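You operate a simulated robot arm through the tools that you are given. There is no shell and no other tool. Be economical: measure what you need, move in short steps, check, and stop when the job is done.

Carry out the task below with a simulated robot arm. There is one attempt and no reset: what you move stays moved.

TASK
Put the red frame on the grey tray.

The check looks at the end state, three seconds after you hand in, the way a careful person would. Anything else that was tipped, shoved, dropped, spilled or broken makes it a failure.

THE ROBOT
A 7-joint arm with a two-finger parallel gripper, fixed in place. Base frame: the origin is at the foot of the arm, x ahead of it, y to its left, z up; the work surface is at about z = 0. Units: mm, degrees, N and s.
With the tool pointing down near the work surface it reaches from about 240 to 620 mm from the base axis. Its first joint turns from -66.0 to 66.0 degrees. Payload 2.6 kg.
The tool frame sits at the grasp point between the pads (the TCP): z along the fingers, y along the line on which they close. The tips reach 30 mm beyond it. Largest opening 94 mm; finger width 28, thickness 10; the body of the gripper, 50 by 96 mm, starts 55 mm behind the TCP.
Orientation is that of the tool frame in the base frame, as a unit quaternion [x, y, z, w]. With the fingers straight down and closing along the base's y, the tool's x points along the base's -x, its y along +y and its z along -z.

THE INTERFACE
- The arm moves only by the tool apply_moves. Its argument "series" is a list of rows, each an object of numbers (a shift or turn left out is 0, a gripper value left out holds the last): "dx", "dy", "dz": the shift along the tool's x, y, z in mm; "ax", "ay", "az": the turn, a rotation vector about the tool's x, y, z in degrees; "fingers": the opening, from 0 (shut) to 1 (fully open). In form: [{"dx": .., "dy": .., "dz": .., "ax": .., "ay": .., "az": .., "fingers": ..}, ...]. A call has 1 to 8 rows; each row is the pose to reach, as a shift and turn from the pose commanded when the call began, along the tool's axes at that moment. A row lasts 0.2 s, in which the tool goes at most 50 mm and 8.6 degrees; a call with a longer step from one row to the next is refused whole, and so is a gripper value outside its range. Where a pose cannot be reached the arm comes as near as it can. A force on the tool above 40 N (or 10 N above the force at the start of the call, whichever is more), or a blocked arm, ends the call early, and 0.2 s more pass. The fingers move at their own pace (about 72 mm/s each) and stop on an object; they squeeze with about 24 N. The grip force told is the motor's: it shows also when the fingers shut on nothing. Time passes only in rows, and 0.2 s behind the last, so rows that repeat a pose let the fingers close. It gives the time, the measured TCP pose, the force on the tool (base axes), the opening and the grip force at its end, in the units of the frame above (readings bear some noise), and new pictures: "show" is both (left out), scene, wrist or none.
- Cameras (640 x 400 px; columns grow to the right, rows downward): "scene" is fixed at [28.9, 427.3, 560.8]; the picture's right is [-0.82, -0.57, 0.00], its down [-0.34, 0.49, -0.80] and it looks along [0.45, -0.66, -0.60] (base axes); focal length 348 px, centre (320, 200). "wrist" rides on the gripper at [-37, 0, -58] in the tool frame; the picture's right is [0.00, -1.00, 0.00], its down [0.97, 0.00, -0.24] and it looks along [0.24, 0.00, 0.97] (tool axes); focal length 218 px, centre (320, 200).
- pixel_to_xyz(camera, pixels): there is no depth. For up to 12 entries [column, row, z] of the newest picture of that camera ("zoom" is the newest enlarged one), the place [x, y] in the base frame at which the ray of that pixel passes the height z, good to about 3 mm. The clock stands still meanwhile.
- enlarge(camera, box): a new picture of the part [left, top, right, bottom] of that camera's present view, enlarged. The clock stands still meanwhile.
- job_done(): hands the job in; it is judged then, once.

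Keep the steps short. Do not move on a guess: measure, check each grasp and each placing, and mend mistakes. In all there are 60 turns and 150 pictures (those below and enlarged ones count). Leave the gripper open and the arm clear of the work at the hand-in unless told otherwise, and finish with a single line.

The tools are called after "Request:" by a JSON object that holds its "method" and its "body". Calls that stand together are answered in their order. apply_moves: Moves the arm, as the interface text tells. Its arguments: {"type":"object","properties":{"series":{"type":"array","items":{"type":"object","properties":{"dx":{"type":"number"},"dy":{"type":"number"},"dz":{"type":"number"},"ax":{"type":"number"},"ay":{"type":"number"},"az":{"type":"number"},"fingers":{"type":"number"}}}},"show":{"type":"string","enum":["both","scene","wrist","none"]}},"required":["series"]} The other tools are called the same way: pixel_to_xyz (camera, pixels) gives the place at which the rays of pixels pass given heights; enlarge (camera, box) takes an enlarged picture of a part of a camera's view; job_done () hands the job in.

At the start:

```text
time_s: 0.0
tcp_pos: [341.3, -96.8, 221.0]
orientation: [0.0, 1.0, -0.001, 0.001]
wrist_force: [0.3, -0.1, -0.4]
gripper_width: 94.0
grasp_force: 0.1
```

scene: 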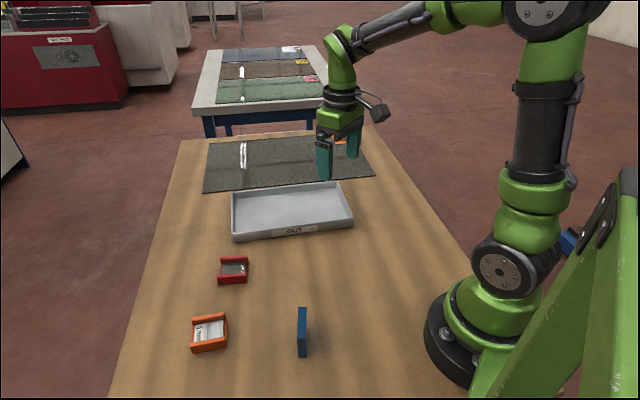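
wrist: 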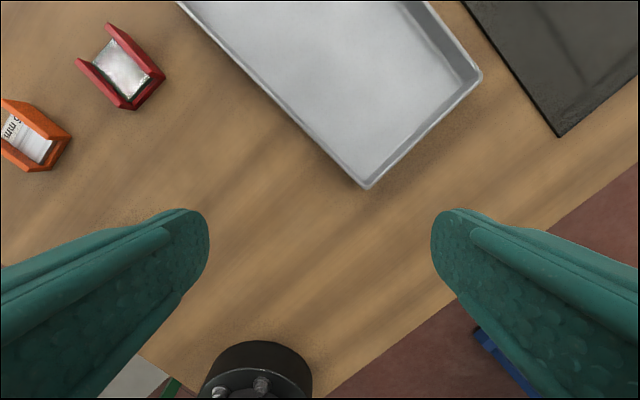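

I see the red frame near scene (233,270), an orange one near (209,332), and the tray near (290,210). I'll enlarge the frame and the tray before measuring.

Request:
{"method": "enlarge", "body": {"camera": "scene", "box": [180, 240, 276, 300]}}

Request:
{"method": "enlarge", "body": {"camera": "wrist", "box": [0, 0, 240, 150]}}

Request:
{"method": "pixel_to_xyz", "body": {"camera": "scene", "pixels": [[233, 241, 0], [353, 220, 0], [339, 183, 30], [232, 192, 30], [219, 283, 0], [246, 283, 0], [248, 260, 20], [220, 260, 20]]}}

Request:
{"method": "pixel_to_xyz", "body": {"camera": "wrist", "pixels": [[76, 60, 20], [108, 23, 20], [165, 76, 20], [130, 108, 20], [130, 108, 0], [366, 188, 0], [482, 75, 25]]}}

```text
6.67 times, centred on (228, 270) of scene
```

zoom: 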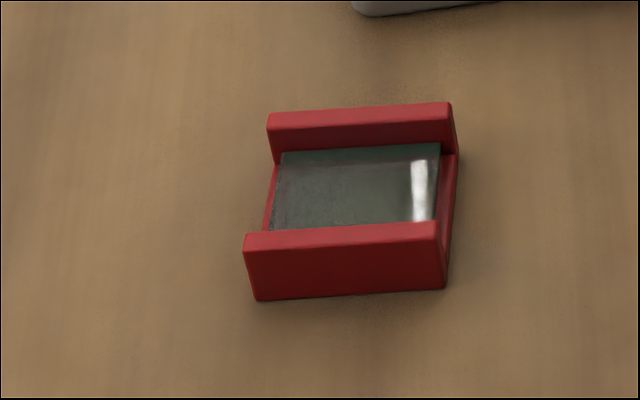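

```text
2.67 times, centred on (120, 75) of wrist
```

zoom: 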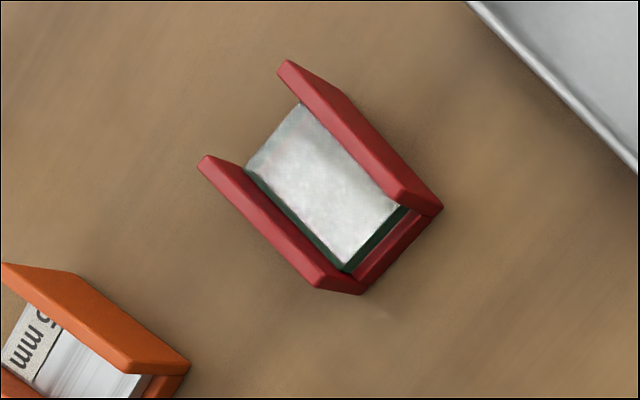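

```text
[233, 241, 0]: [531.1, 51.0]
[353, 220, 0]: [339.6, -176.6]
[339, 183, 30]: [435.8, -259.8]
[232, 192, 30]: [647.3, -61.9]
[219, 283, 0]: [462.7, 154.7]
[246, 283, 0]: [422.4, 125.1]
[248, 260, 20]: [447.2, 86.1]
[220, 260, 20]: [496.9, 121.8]
```

```text
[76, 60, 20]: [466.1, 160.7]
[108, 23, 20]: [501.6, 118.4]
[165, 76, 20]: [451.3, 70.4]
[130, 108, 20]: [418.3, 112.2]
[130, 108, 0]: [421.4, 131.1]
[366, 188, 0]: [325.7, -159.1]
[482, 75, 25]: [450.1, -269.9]
```

The red frame's two walls run roughly along base (0.8, 0.58), with loose glass between them, so it has to stay level. I'll go above it at this height and turn about -38° so the fingers close across the walls, then look again.

Request:
{"method": "apply_moves", "body": {"series": [{"dx": -20, "dy": 36, "az": -6}, {"dx": -40, "dy": 72, "az": -13}, {"dx": -60, "dy": 108, "az": -19}, {"dx": -80, "dy": 144, "az": -25}, {"dx": -100, "dy": 180, "az": -31}, {"dx": -117, "dy": 212, "az": -38}, {"dx": -117, "dy": 212, "az": -38}]}}

```text
time_s: 1.6
tcp_pos: [460.0, 117.2, 221.6]
orientation: [-0.327, 0.945, -0.001, 0.0]
wrist_force: [-0.1, -0.2, -0.7]
gripper_width: 94.0
grasp_force: 0.0
```

scene: 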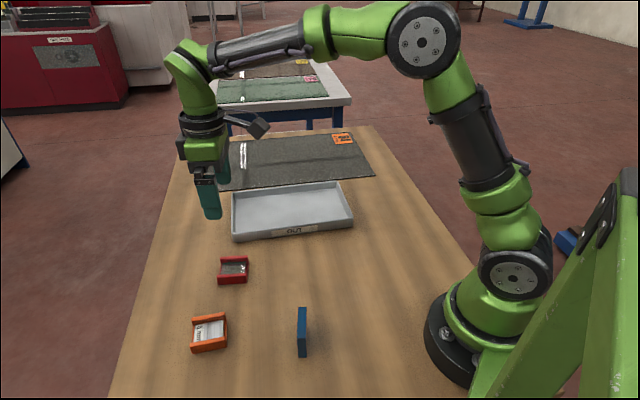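
wrist: 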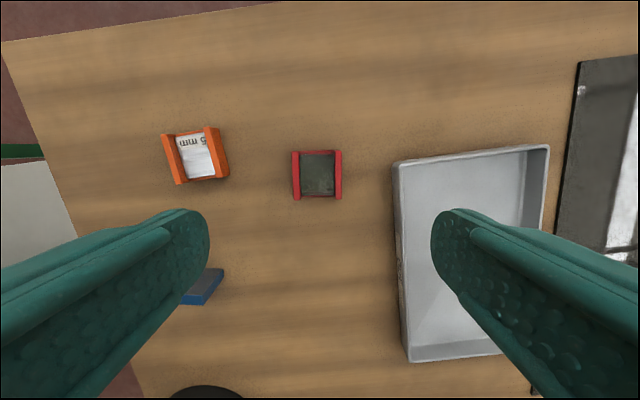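

The frame now shows at wrist (317,175), well aligned. I'll enlarge it and measure its corners.

Request:
{"method": "enlarge", "body": {"camera": "wrist", "box": [268, 145, 364, 205]}}

Request:
{"method": "pixel_to_xyz", "body": {"camera": "wrist", "pixels": [[292, 151, 20], [342, 150, 20], [342, 198, 20], [293, 199, 20], [393, 162, 25], [549, 145, 25], [408, 362, 25], [400, 345, 0]]}}

```text
6.67 times, centred on (316, 175) of wrist
```

zoom: 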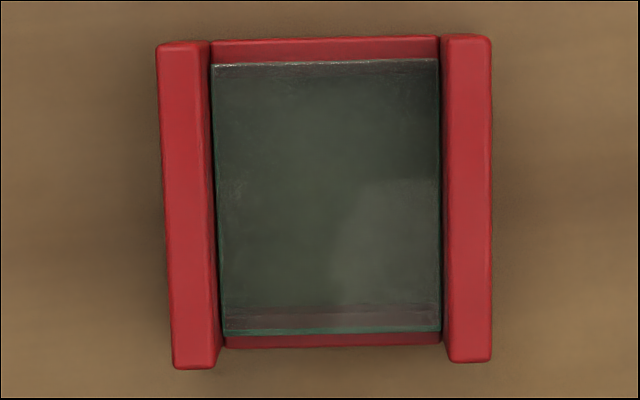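

```text
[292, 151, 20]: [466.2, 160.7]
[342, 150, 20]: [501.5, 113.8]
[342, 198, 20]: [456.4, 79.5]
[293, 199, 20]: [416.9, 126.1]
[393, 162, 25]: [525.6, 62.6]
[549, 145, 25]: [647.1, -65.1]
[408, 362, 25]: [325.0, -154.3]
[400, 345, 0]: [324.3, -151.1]
```

At z≈20 the frame is centred near (460.2, 120), about 59 mm wide across the walls, with its walls at about 36.3°. I'll correct the position and angle, come down to z≈100 and recheck.

Request:
{"method": "apply_moves", "body": {"series": [{"dx": -1.9, "dy": 2.1, "dz": 40, "az": 1.8}, {"dx": -1.9, "dy": 2.1, "dz": 80, "az": 1.8}, {"dx": -1.9, "dy": 2.1, "dz": 121, "az": 1.8}, {"dx": -1.9, "dy": 2.1, "dz": 121, "az": 1.8}], "show": "wrist"}}

Request:
{"method": "enlarge", "body": {"camera": "scene", "box": [184, 210, 296, 280]}}

```text
time_s: 2.6
tcp_pos: [459.5, 118.1, 100.2]
orientation: [-0.311, 0.95, 0.0, -0.001]
wrist_force: [-0.3, 0.0, 0.3]
gripper_width: 94.1
grasp_force: 0.1
```

wrist: 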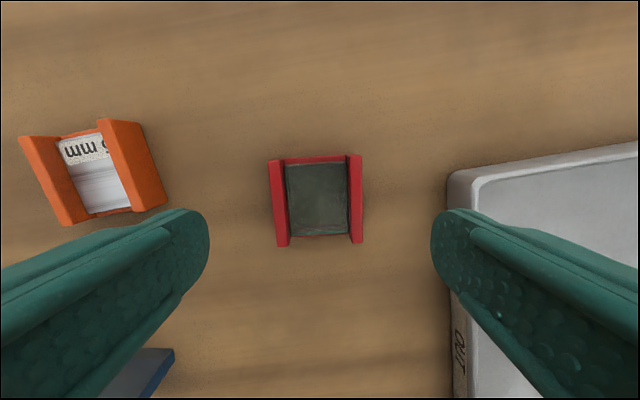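

```text
5.71 times, centred on (240, 245) of scene
```

zoom: 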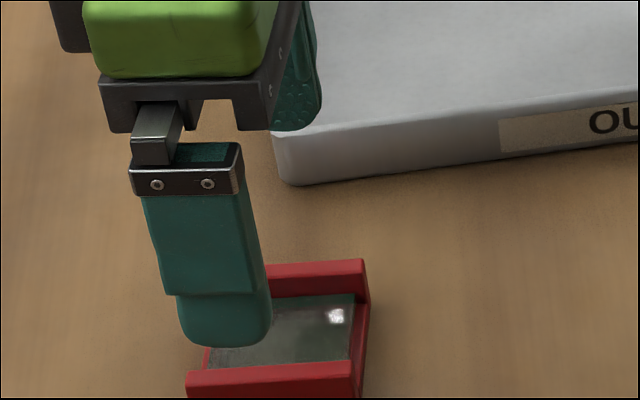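

The frame spans wrist columns 269 to 363, centred near 316, and the tray edge at column 450 should leave room for the right finger. I'll measure these points exactly.

Request:
{"method": "pixel_to_xyz", "body": {"camera": "wrist", "pixels": [[269, 161, 20], [361, 155, 20], [363, 243, 20], [277, 246, 20], [448, 180, 25], [453, 300, 25], [163, 200, 20]]}}

Request:
{"method": "enlarge", "body": {"camera": "wrist", "box": [240, 140, 400, 260]}}

```text
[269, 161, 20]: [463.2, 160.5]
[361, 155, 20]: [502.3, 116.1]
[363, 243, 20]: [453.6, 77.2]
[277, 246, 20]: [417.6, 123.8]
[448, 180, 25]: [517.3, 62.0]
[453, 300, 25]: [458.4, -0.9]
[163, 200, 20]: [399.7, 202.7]
```

```text
3.33 times, centred on (320, 200) of wrist
```

zoom: 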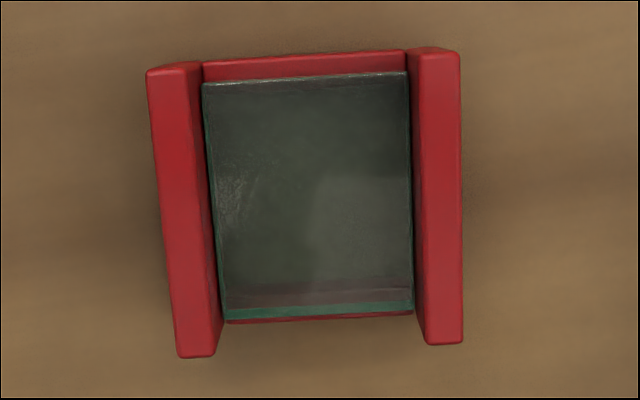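

The enlarged view shows the frame about 3° off from the tool, so I'll turn az -3°. Its centre is (459.2, 119.4). The orange frame is about 100 mm away along the closing line and the tray edge clears too. I'll lower to z≈37 with the fingers open.

Request:
{"method": "apply_moves", "body": {"series": [{"dx": -0.5, "dy": 1.2, "dz": 15, "az": -3}, {"dx": -0.5, "dy": 1.2, "dz": 35, "az": -3}, {"dx": -0.5, "dy": 1.2, "dz": 50, "az": -3}, {"dx": -0.5, "dy": 1.2, "dz": 63, "az": -3}, {"dx": -0.5, "dy": 1.2, "dz": 63, "az": -3}]}}

Request:
{"method": "enlarge", "body": {"camera": "scene", "box": [184, 230, 296, 300]}}

```text
time_s: 3.8
tcp_pos: [457.5, 119.6, 37.6]
orientation: [-0.335, 0.942, 0.0, -0.001]
wrist_force: [0.2, 0.0, 0.1]
gripper_width: 93.9
grasp_force: 0.1
```

scene: 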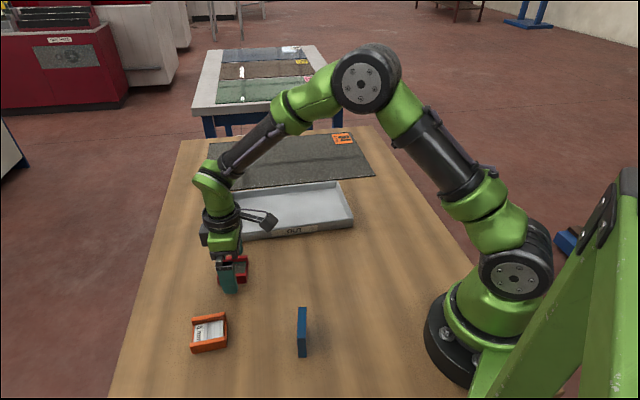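
wrist: 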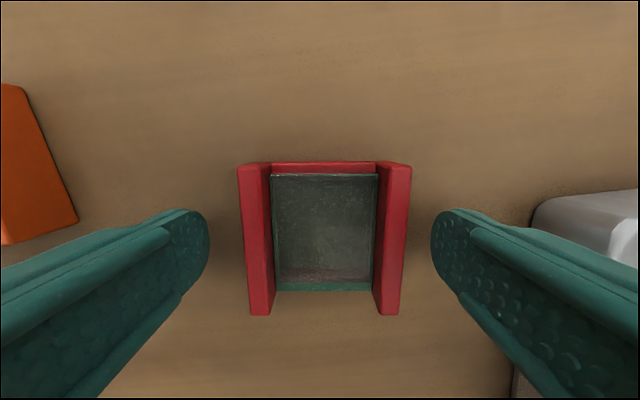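

```text
5.71 times, centred on (240, 265) of scene
```

zoom: 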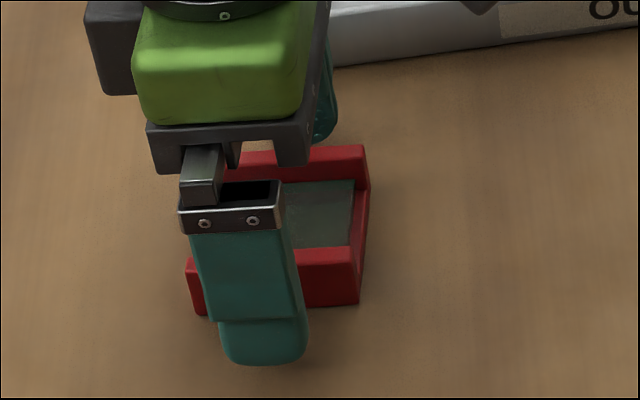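

The frame sits centred between the fingers, with walls at columns 238 to 411 and the fingertips level with its middle. Next I'll close the fingers.

Request:
{"method": "apply_moves", "body": {"series": [{"fingers": 0.7}, {"fingers": 0.6}, {"fingers": 0.4}, {"fingers": 0.4}, {"fingers": 0.4}], "show": "wrist"}}

Request:
{"method": "enlarge", "body": {"camera": "scene", "box": [184, 230, 296, 300]}}

```text
time_s: 5.0
tcp_pos: [458.1, 120.6, 36.5]
orientation: [-0.336, 0.942, 0.0, 0.0]
wrist_force: [0.8, -0.5, 0.7]
gripper_width: 57.2
grasp_force: 24.1
```

wrist: 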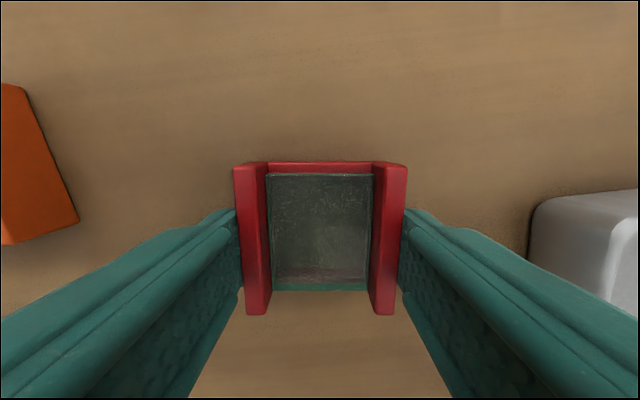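

```text
5.71 times, centred on (240, 265) of scene
```

zoom: 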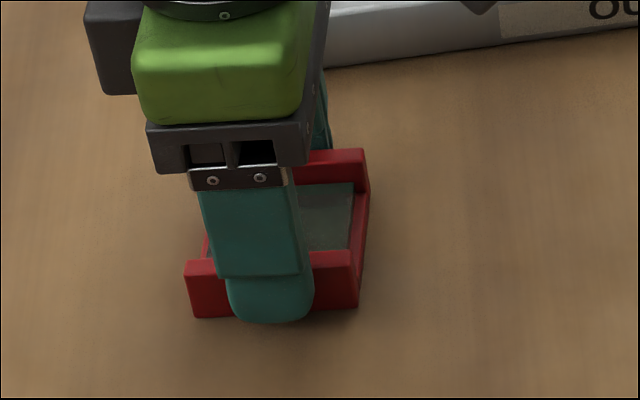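

The fingers stopped at 57.2 mm with 24 N on both walls, so the grip is good. I'll lift slowly and check that the glass stays in place.

Request:
{"method": "apply_moves", "body": {"series": [{"dz": -3}, {"dz": -8}, {"dz": -15}, {"dz": -25}, {"dz": -35}, {"dz": -45}, {"dz": -45}]}}

Request:
{"method": "enlarge", "body": {"camera": "scene", "box": [176, 200, 288, 270]}}

```text
time_s: 6.6
tcp_pos: [458.2, 118.1, 83.1]
orientation: [-0.335, 0.942, 0.0, 0.0]
wrist_force: [0.2, 0.4, -0.2]
gripper_width: 57.2
grasp_force: 24.0
```

scene: 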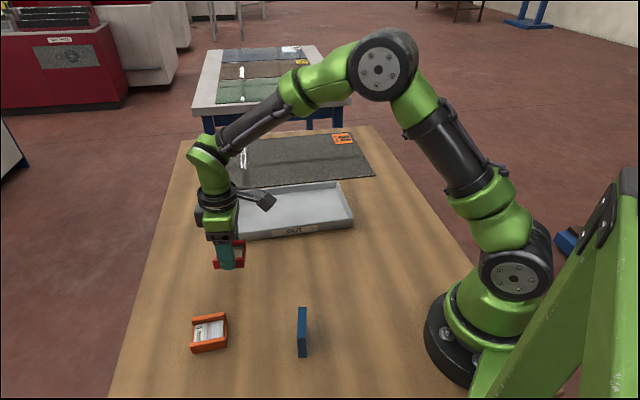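
wrist: 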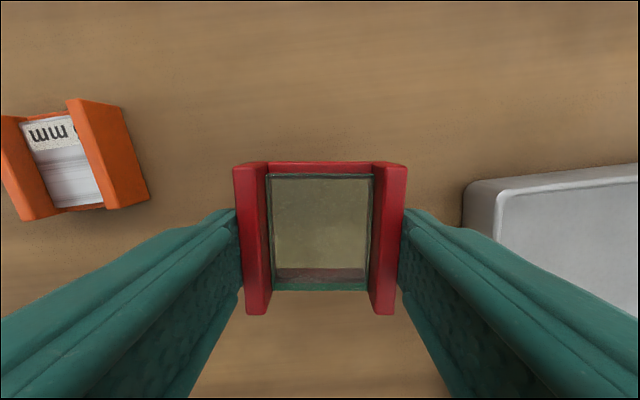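

```text
5.71 times, centred on (232, 235) of scene
```

zoom: 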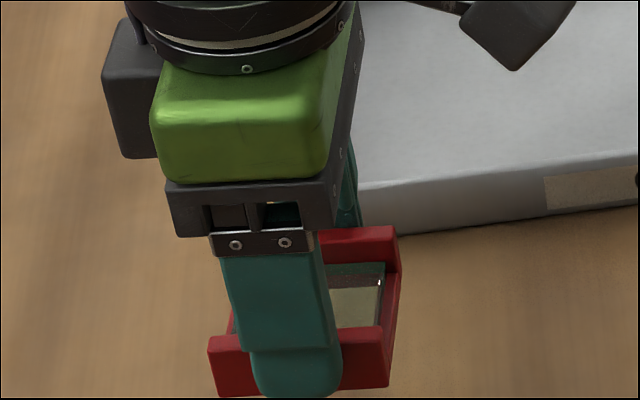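

The frame rose level, and the glass stays seated between the walls. The tray corners put its centre at about (486, -108). I'll raise about 30 mm more and travel towards it smoothly in gentle steps.

Request:
{"method": "apply_moves", "body": {"series": [{"dz": -15}, {"dz": -30}, {"dx": 5, "dy": -8, "dz": -35}, {"dx": 15, "dy": -24, "dz": -35}, {"dx": 28, "dy": -45, "dz": -35}, {"dx": 41, "dy": -66, "dz": -35}, {"dx": 52, "dy": -83, "dz": -35}, {"dx": 58, "dy": -93, "dz": -35}], "show": "wrist"}}

Request:
{"method": "apply_moves", "body": {"series": [{"dx": 5, "dy": -8}, {"dx": 15, "dy": -24}, {"dx": 28, "dy": -45}, {"dx": 41, "dy": -66}, {"dx": 54, "dy": -86}, {"dx": 61, "dy": -97}, {"dx": 63.5, "dy": -100.6}, {"dx": 63.5, "dy": -100.6}]}}

```text
time_s: 8.4
tcp_pos: [472.8, 11.8, 116.2]
orientation: [-0.335, 0.942, 0.001, 0.0]
wrist_force: [-0.1, -0.1, 0.1]
gripper_width: 57.2
grasp_force: 23.8
```

wrist: 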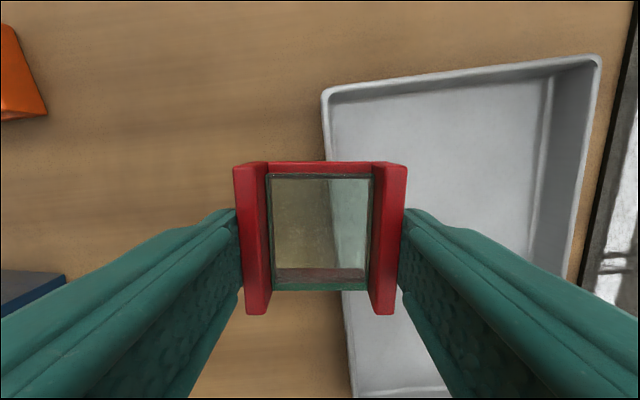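

```text
time_s: 10.2
tcp_pos: [487.0, -107.4, 117.5]
orientation: [-0.335, 0.942, 0.0, 0.001]
wrist_force: [-0.7, -0.2, 0.0]
gripper_width: 57.3
grasp_force: 24.3
```

scene: 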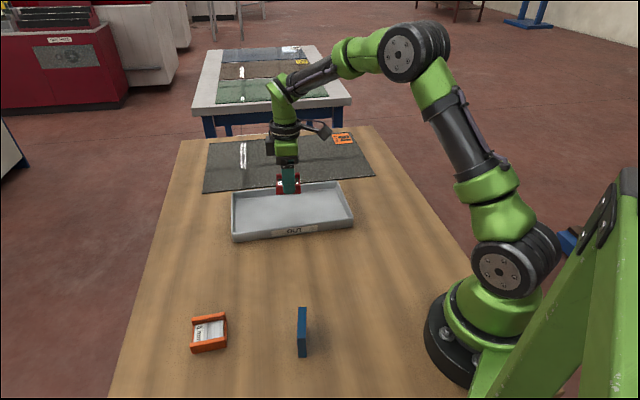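
wrist: 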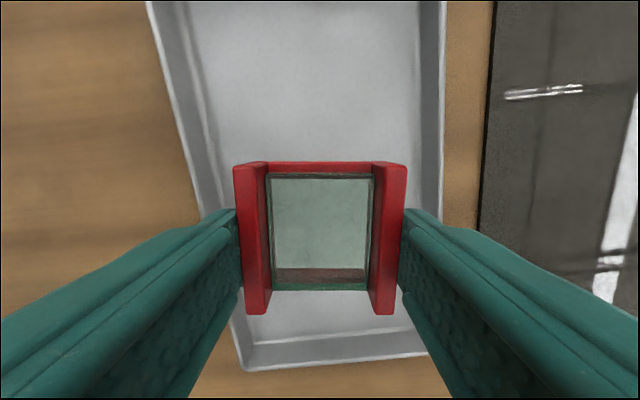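

The tray is directly underneath, with its rim lines near columns 206 and 440 at the frame's row. I'll measure the rim and inner floor to check clearances.

Request:
{"method": "pixel_to_xyz", "body": {"camera": "wrist", "pixels": [[240, 370, 25], [427, 354, 25], [194, 180, 25], [442, 180, 25], [148, 0, 25], [446, 0, 25], [218, 180, 4], [422, 180, 4]]}}

Request:
{"method": "enlarge", "body": {"camera": "scene", "box": [216, 160, 376, 260]}}

```text
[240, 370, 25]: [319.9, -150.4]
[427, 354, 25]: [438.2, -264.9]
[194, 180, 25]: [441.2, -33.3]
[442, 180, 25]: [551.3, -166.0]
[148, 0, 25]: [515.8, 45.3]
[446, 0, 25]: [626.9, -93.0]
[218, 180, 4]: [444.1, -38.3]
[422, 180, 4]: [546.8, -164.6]
```

```text
4.00 times, centred on (296, 210) of scene
```

zoom: 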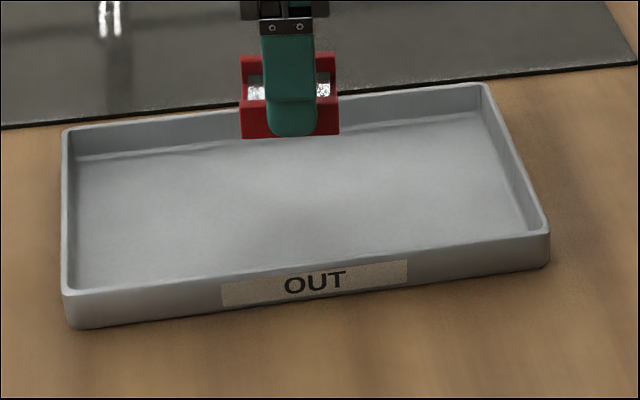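

The frame is near the tray's middle with about 20 mm spare on each side even with the fingers fully open. I'll lower to z≈50 first, since the frame was resting on the table at TCP z≈36.5.

Request:
{"method": "apply_moves", "body": {"series": [{"dz": 10}, {"dz": 25}, {"dz": 40}, {"dz": 55}, {"dz": 65}, {"dz": 67.5}, {"dz": 67.5}], "show": "scene"}}

Request:
{"method": "enlarge", "body": {"camera": "scene", "box": [216, 160, 376, 260]}}

```text
time_s: 11.8
tcp_pos: [487.4, -107.8, 48.7]
orientation: [-0.336, 0.942, 0.0, 0.0]
wrist_force: [-0.6, 0.8, -0.6]
gripper_width: 57.2
grasp_force: 24.1
```

scene: 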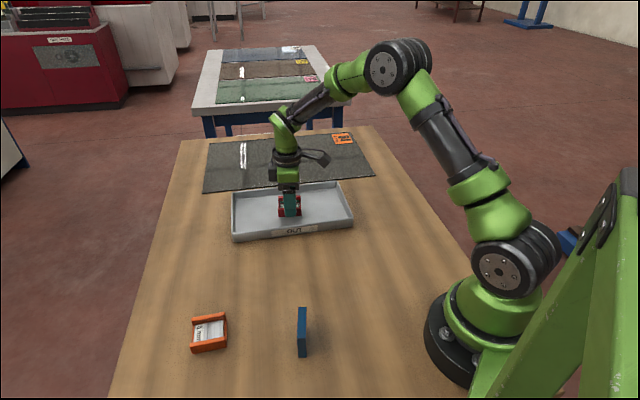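

```text
4.00 times, centred on (296, 210) of scene
```

zoom: 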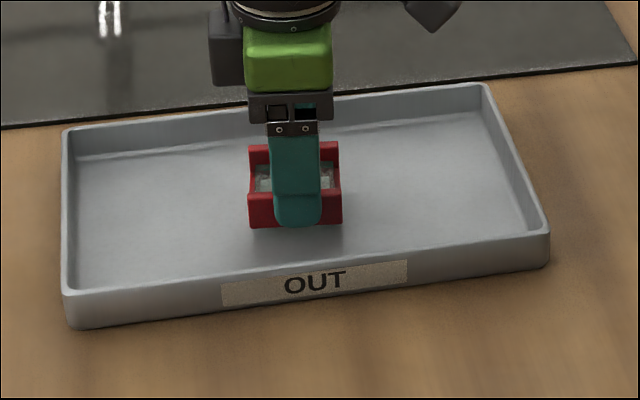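

There is no contact yet. I'll go down in steps of about 1.5 mm to z≈41 and read the force.

Request:
{"method": "apply_moves", "body": {"series": [{"dz": 2}, {"dz": 4}, {"dz": 5.5}, {"dz": 7}, {"dz": 8}, {"dz": 8}], "show": "none"}}

```text
time_s: 13.2
tcp_pos: [487.6, -106.9, 42.9]
orientation: [-0.335, 0.942, -0.001, 0.0]
wrist_force: [-5.2, 0.1, 11.4]
gripper_width: 57.3
grasp_force: 23.9
```

Force is now +11 N at z≈43, so the frame is resting on the tray floor. I'll ease up 1 mm to take off the pressure and check the picture before letting go.

Request:
{"method": "apply_moves", "body": {"series": [{"dz": -1}, {"dz": -1}], "show": "wrist"}}

Request:
{"method": "enlarge", "body": {"camera": "scene", "box": [248, 175, 328, 225]}}

```text
time_s: 13.8
tcp_pos: [487.0, -106.2, 42.1]
orientation: [-0.336, 0.942, 0.0, -0.001]
wrist_force: [0.4, -0.5, 0.0]
gripper_width: 57.4
grasp_force: 23.7
```

wrist: 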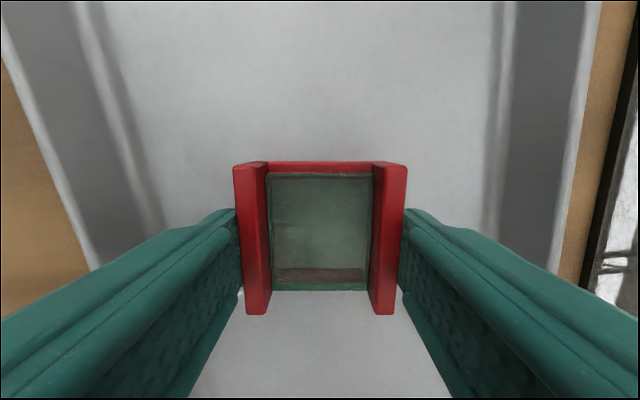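

```text
8.00 times, centred on (288, 200) of scene
```

zoom: 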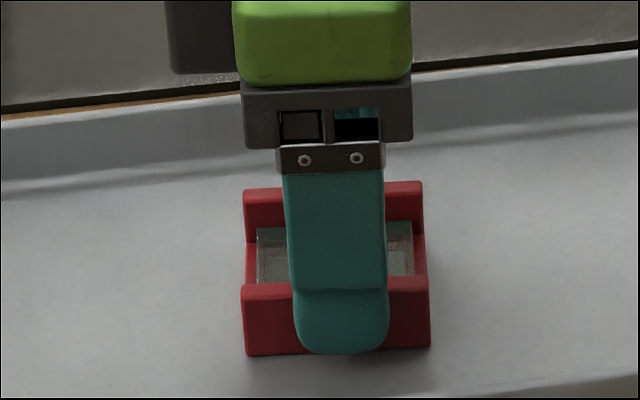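

The force is back to zero, so the frame is within a fraction of a millimetre of the floor. I'll settle it 0.5 mm and open the fingers gradually to about 80 mm.

Request:
{"method": "apply_moves", "body": {"series": [{"dz": 0.5}, {"dz": 0.5, "fingers": 0.62}, {"dz": 0.5, "fingers": 0.68}, {"dz": 0.5, "fingers": 0.76}, {"dz": 0.5, "fingers": 0.85}, {"dz": 0.5, "fingers": 0.85}], "show": "wrist"}}

```text
time_s: 15.2
tcp_pos: [487.6, -107.3, 43.0]
orientation: [-0.335, 0.942, 0.0, 0.0]
wrist_force: [0.1, 0.1, -1.3]
gripper_width: 79.8
grasp_force: 0.0
```

wrist: 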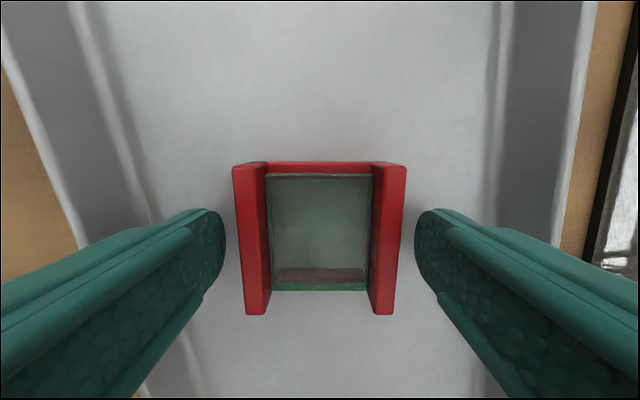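

The frame is released, and there's a gap on both sides. I'll rise straight up and open fully once clear of the tray.

Request:
{"method": "apply_moves", "body": {"series": [{"dz": -10}, {"dz": -30}, {"dz": -60}, {"dz": -100, "fingers": 1}, {"dz": -140, "fingers": 1}, {"dz": -170, "fingers": 1}, {"dz": -170, "fingers": 1}]}}

Request:
{"method": "enlarge", "body": {"camera": "scene", "box": [216, 160, 376, 260]}}

```text
time_s: 16.8
tcp_pos: [488.5, -108.1, 213.9]
orientation: [-0.335, 0.942, 0.001, 0.0]
wrist_force: [-0.6, 0.9, -0.6]
gripper_width: 94.1
grasp_force: 0.0
```

scene: 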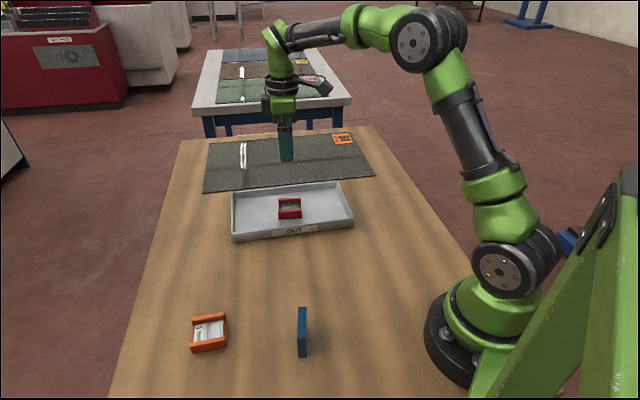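
wrist: 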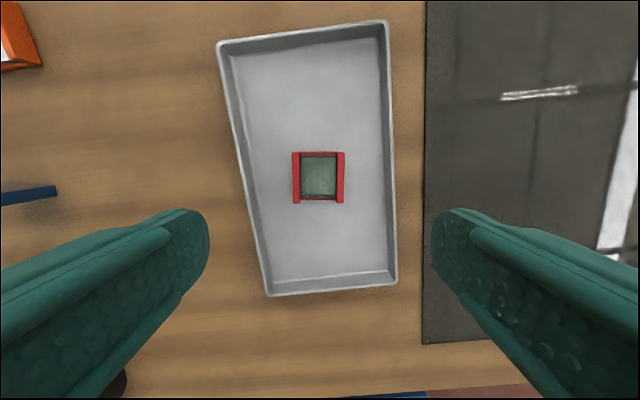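

```text
4.00 times, centred on (296, 210) of scene
```

zoom: 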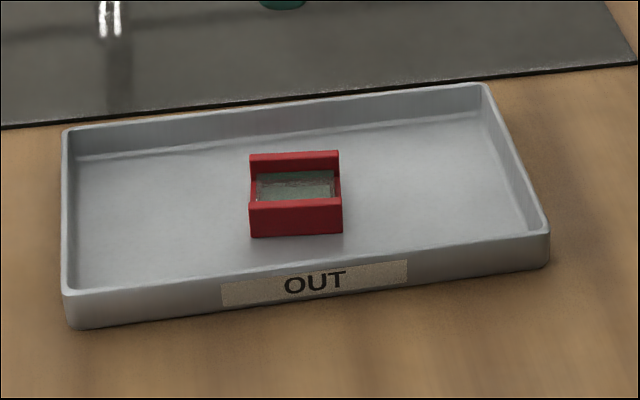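

The red frame lies flat in the tray with its glass in place. The tray and the other objects haven't moved, the gripper is open and the arm is clear. I'll hand in.

Request:
{"method": "job_done", "body": {}}

```text
The job is handed in.
```

The red frame is on the grey tray, upright with its glass inside, and nothing else was disturbed.
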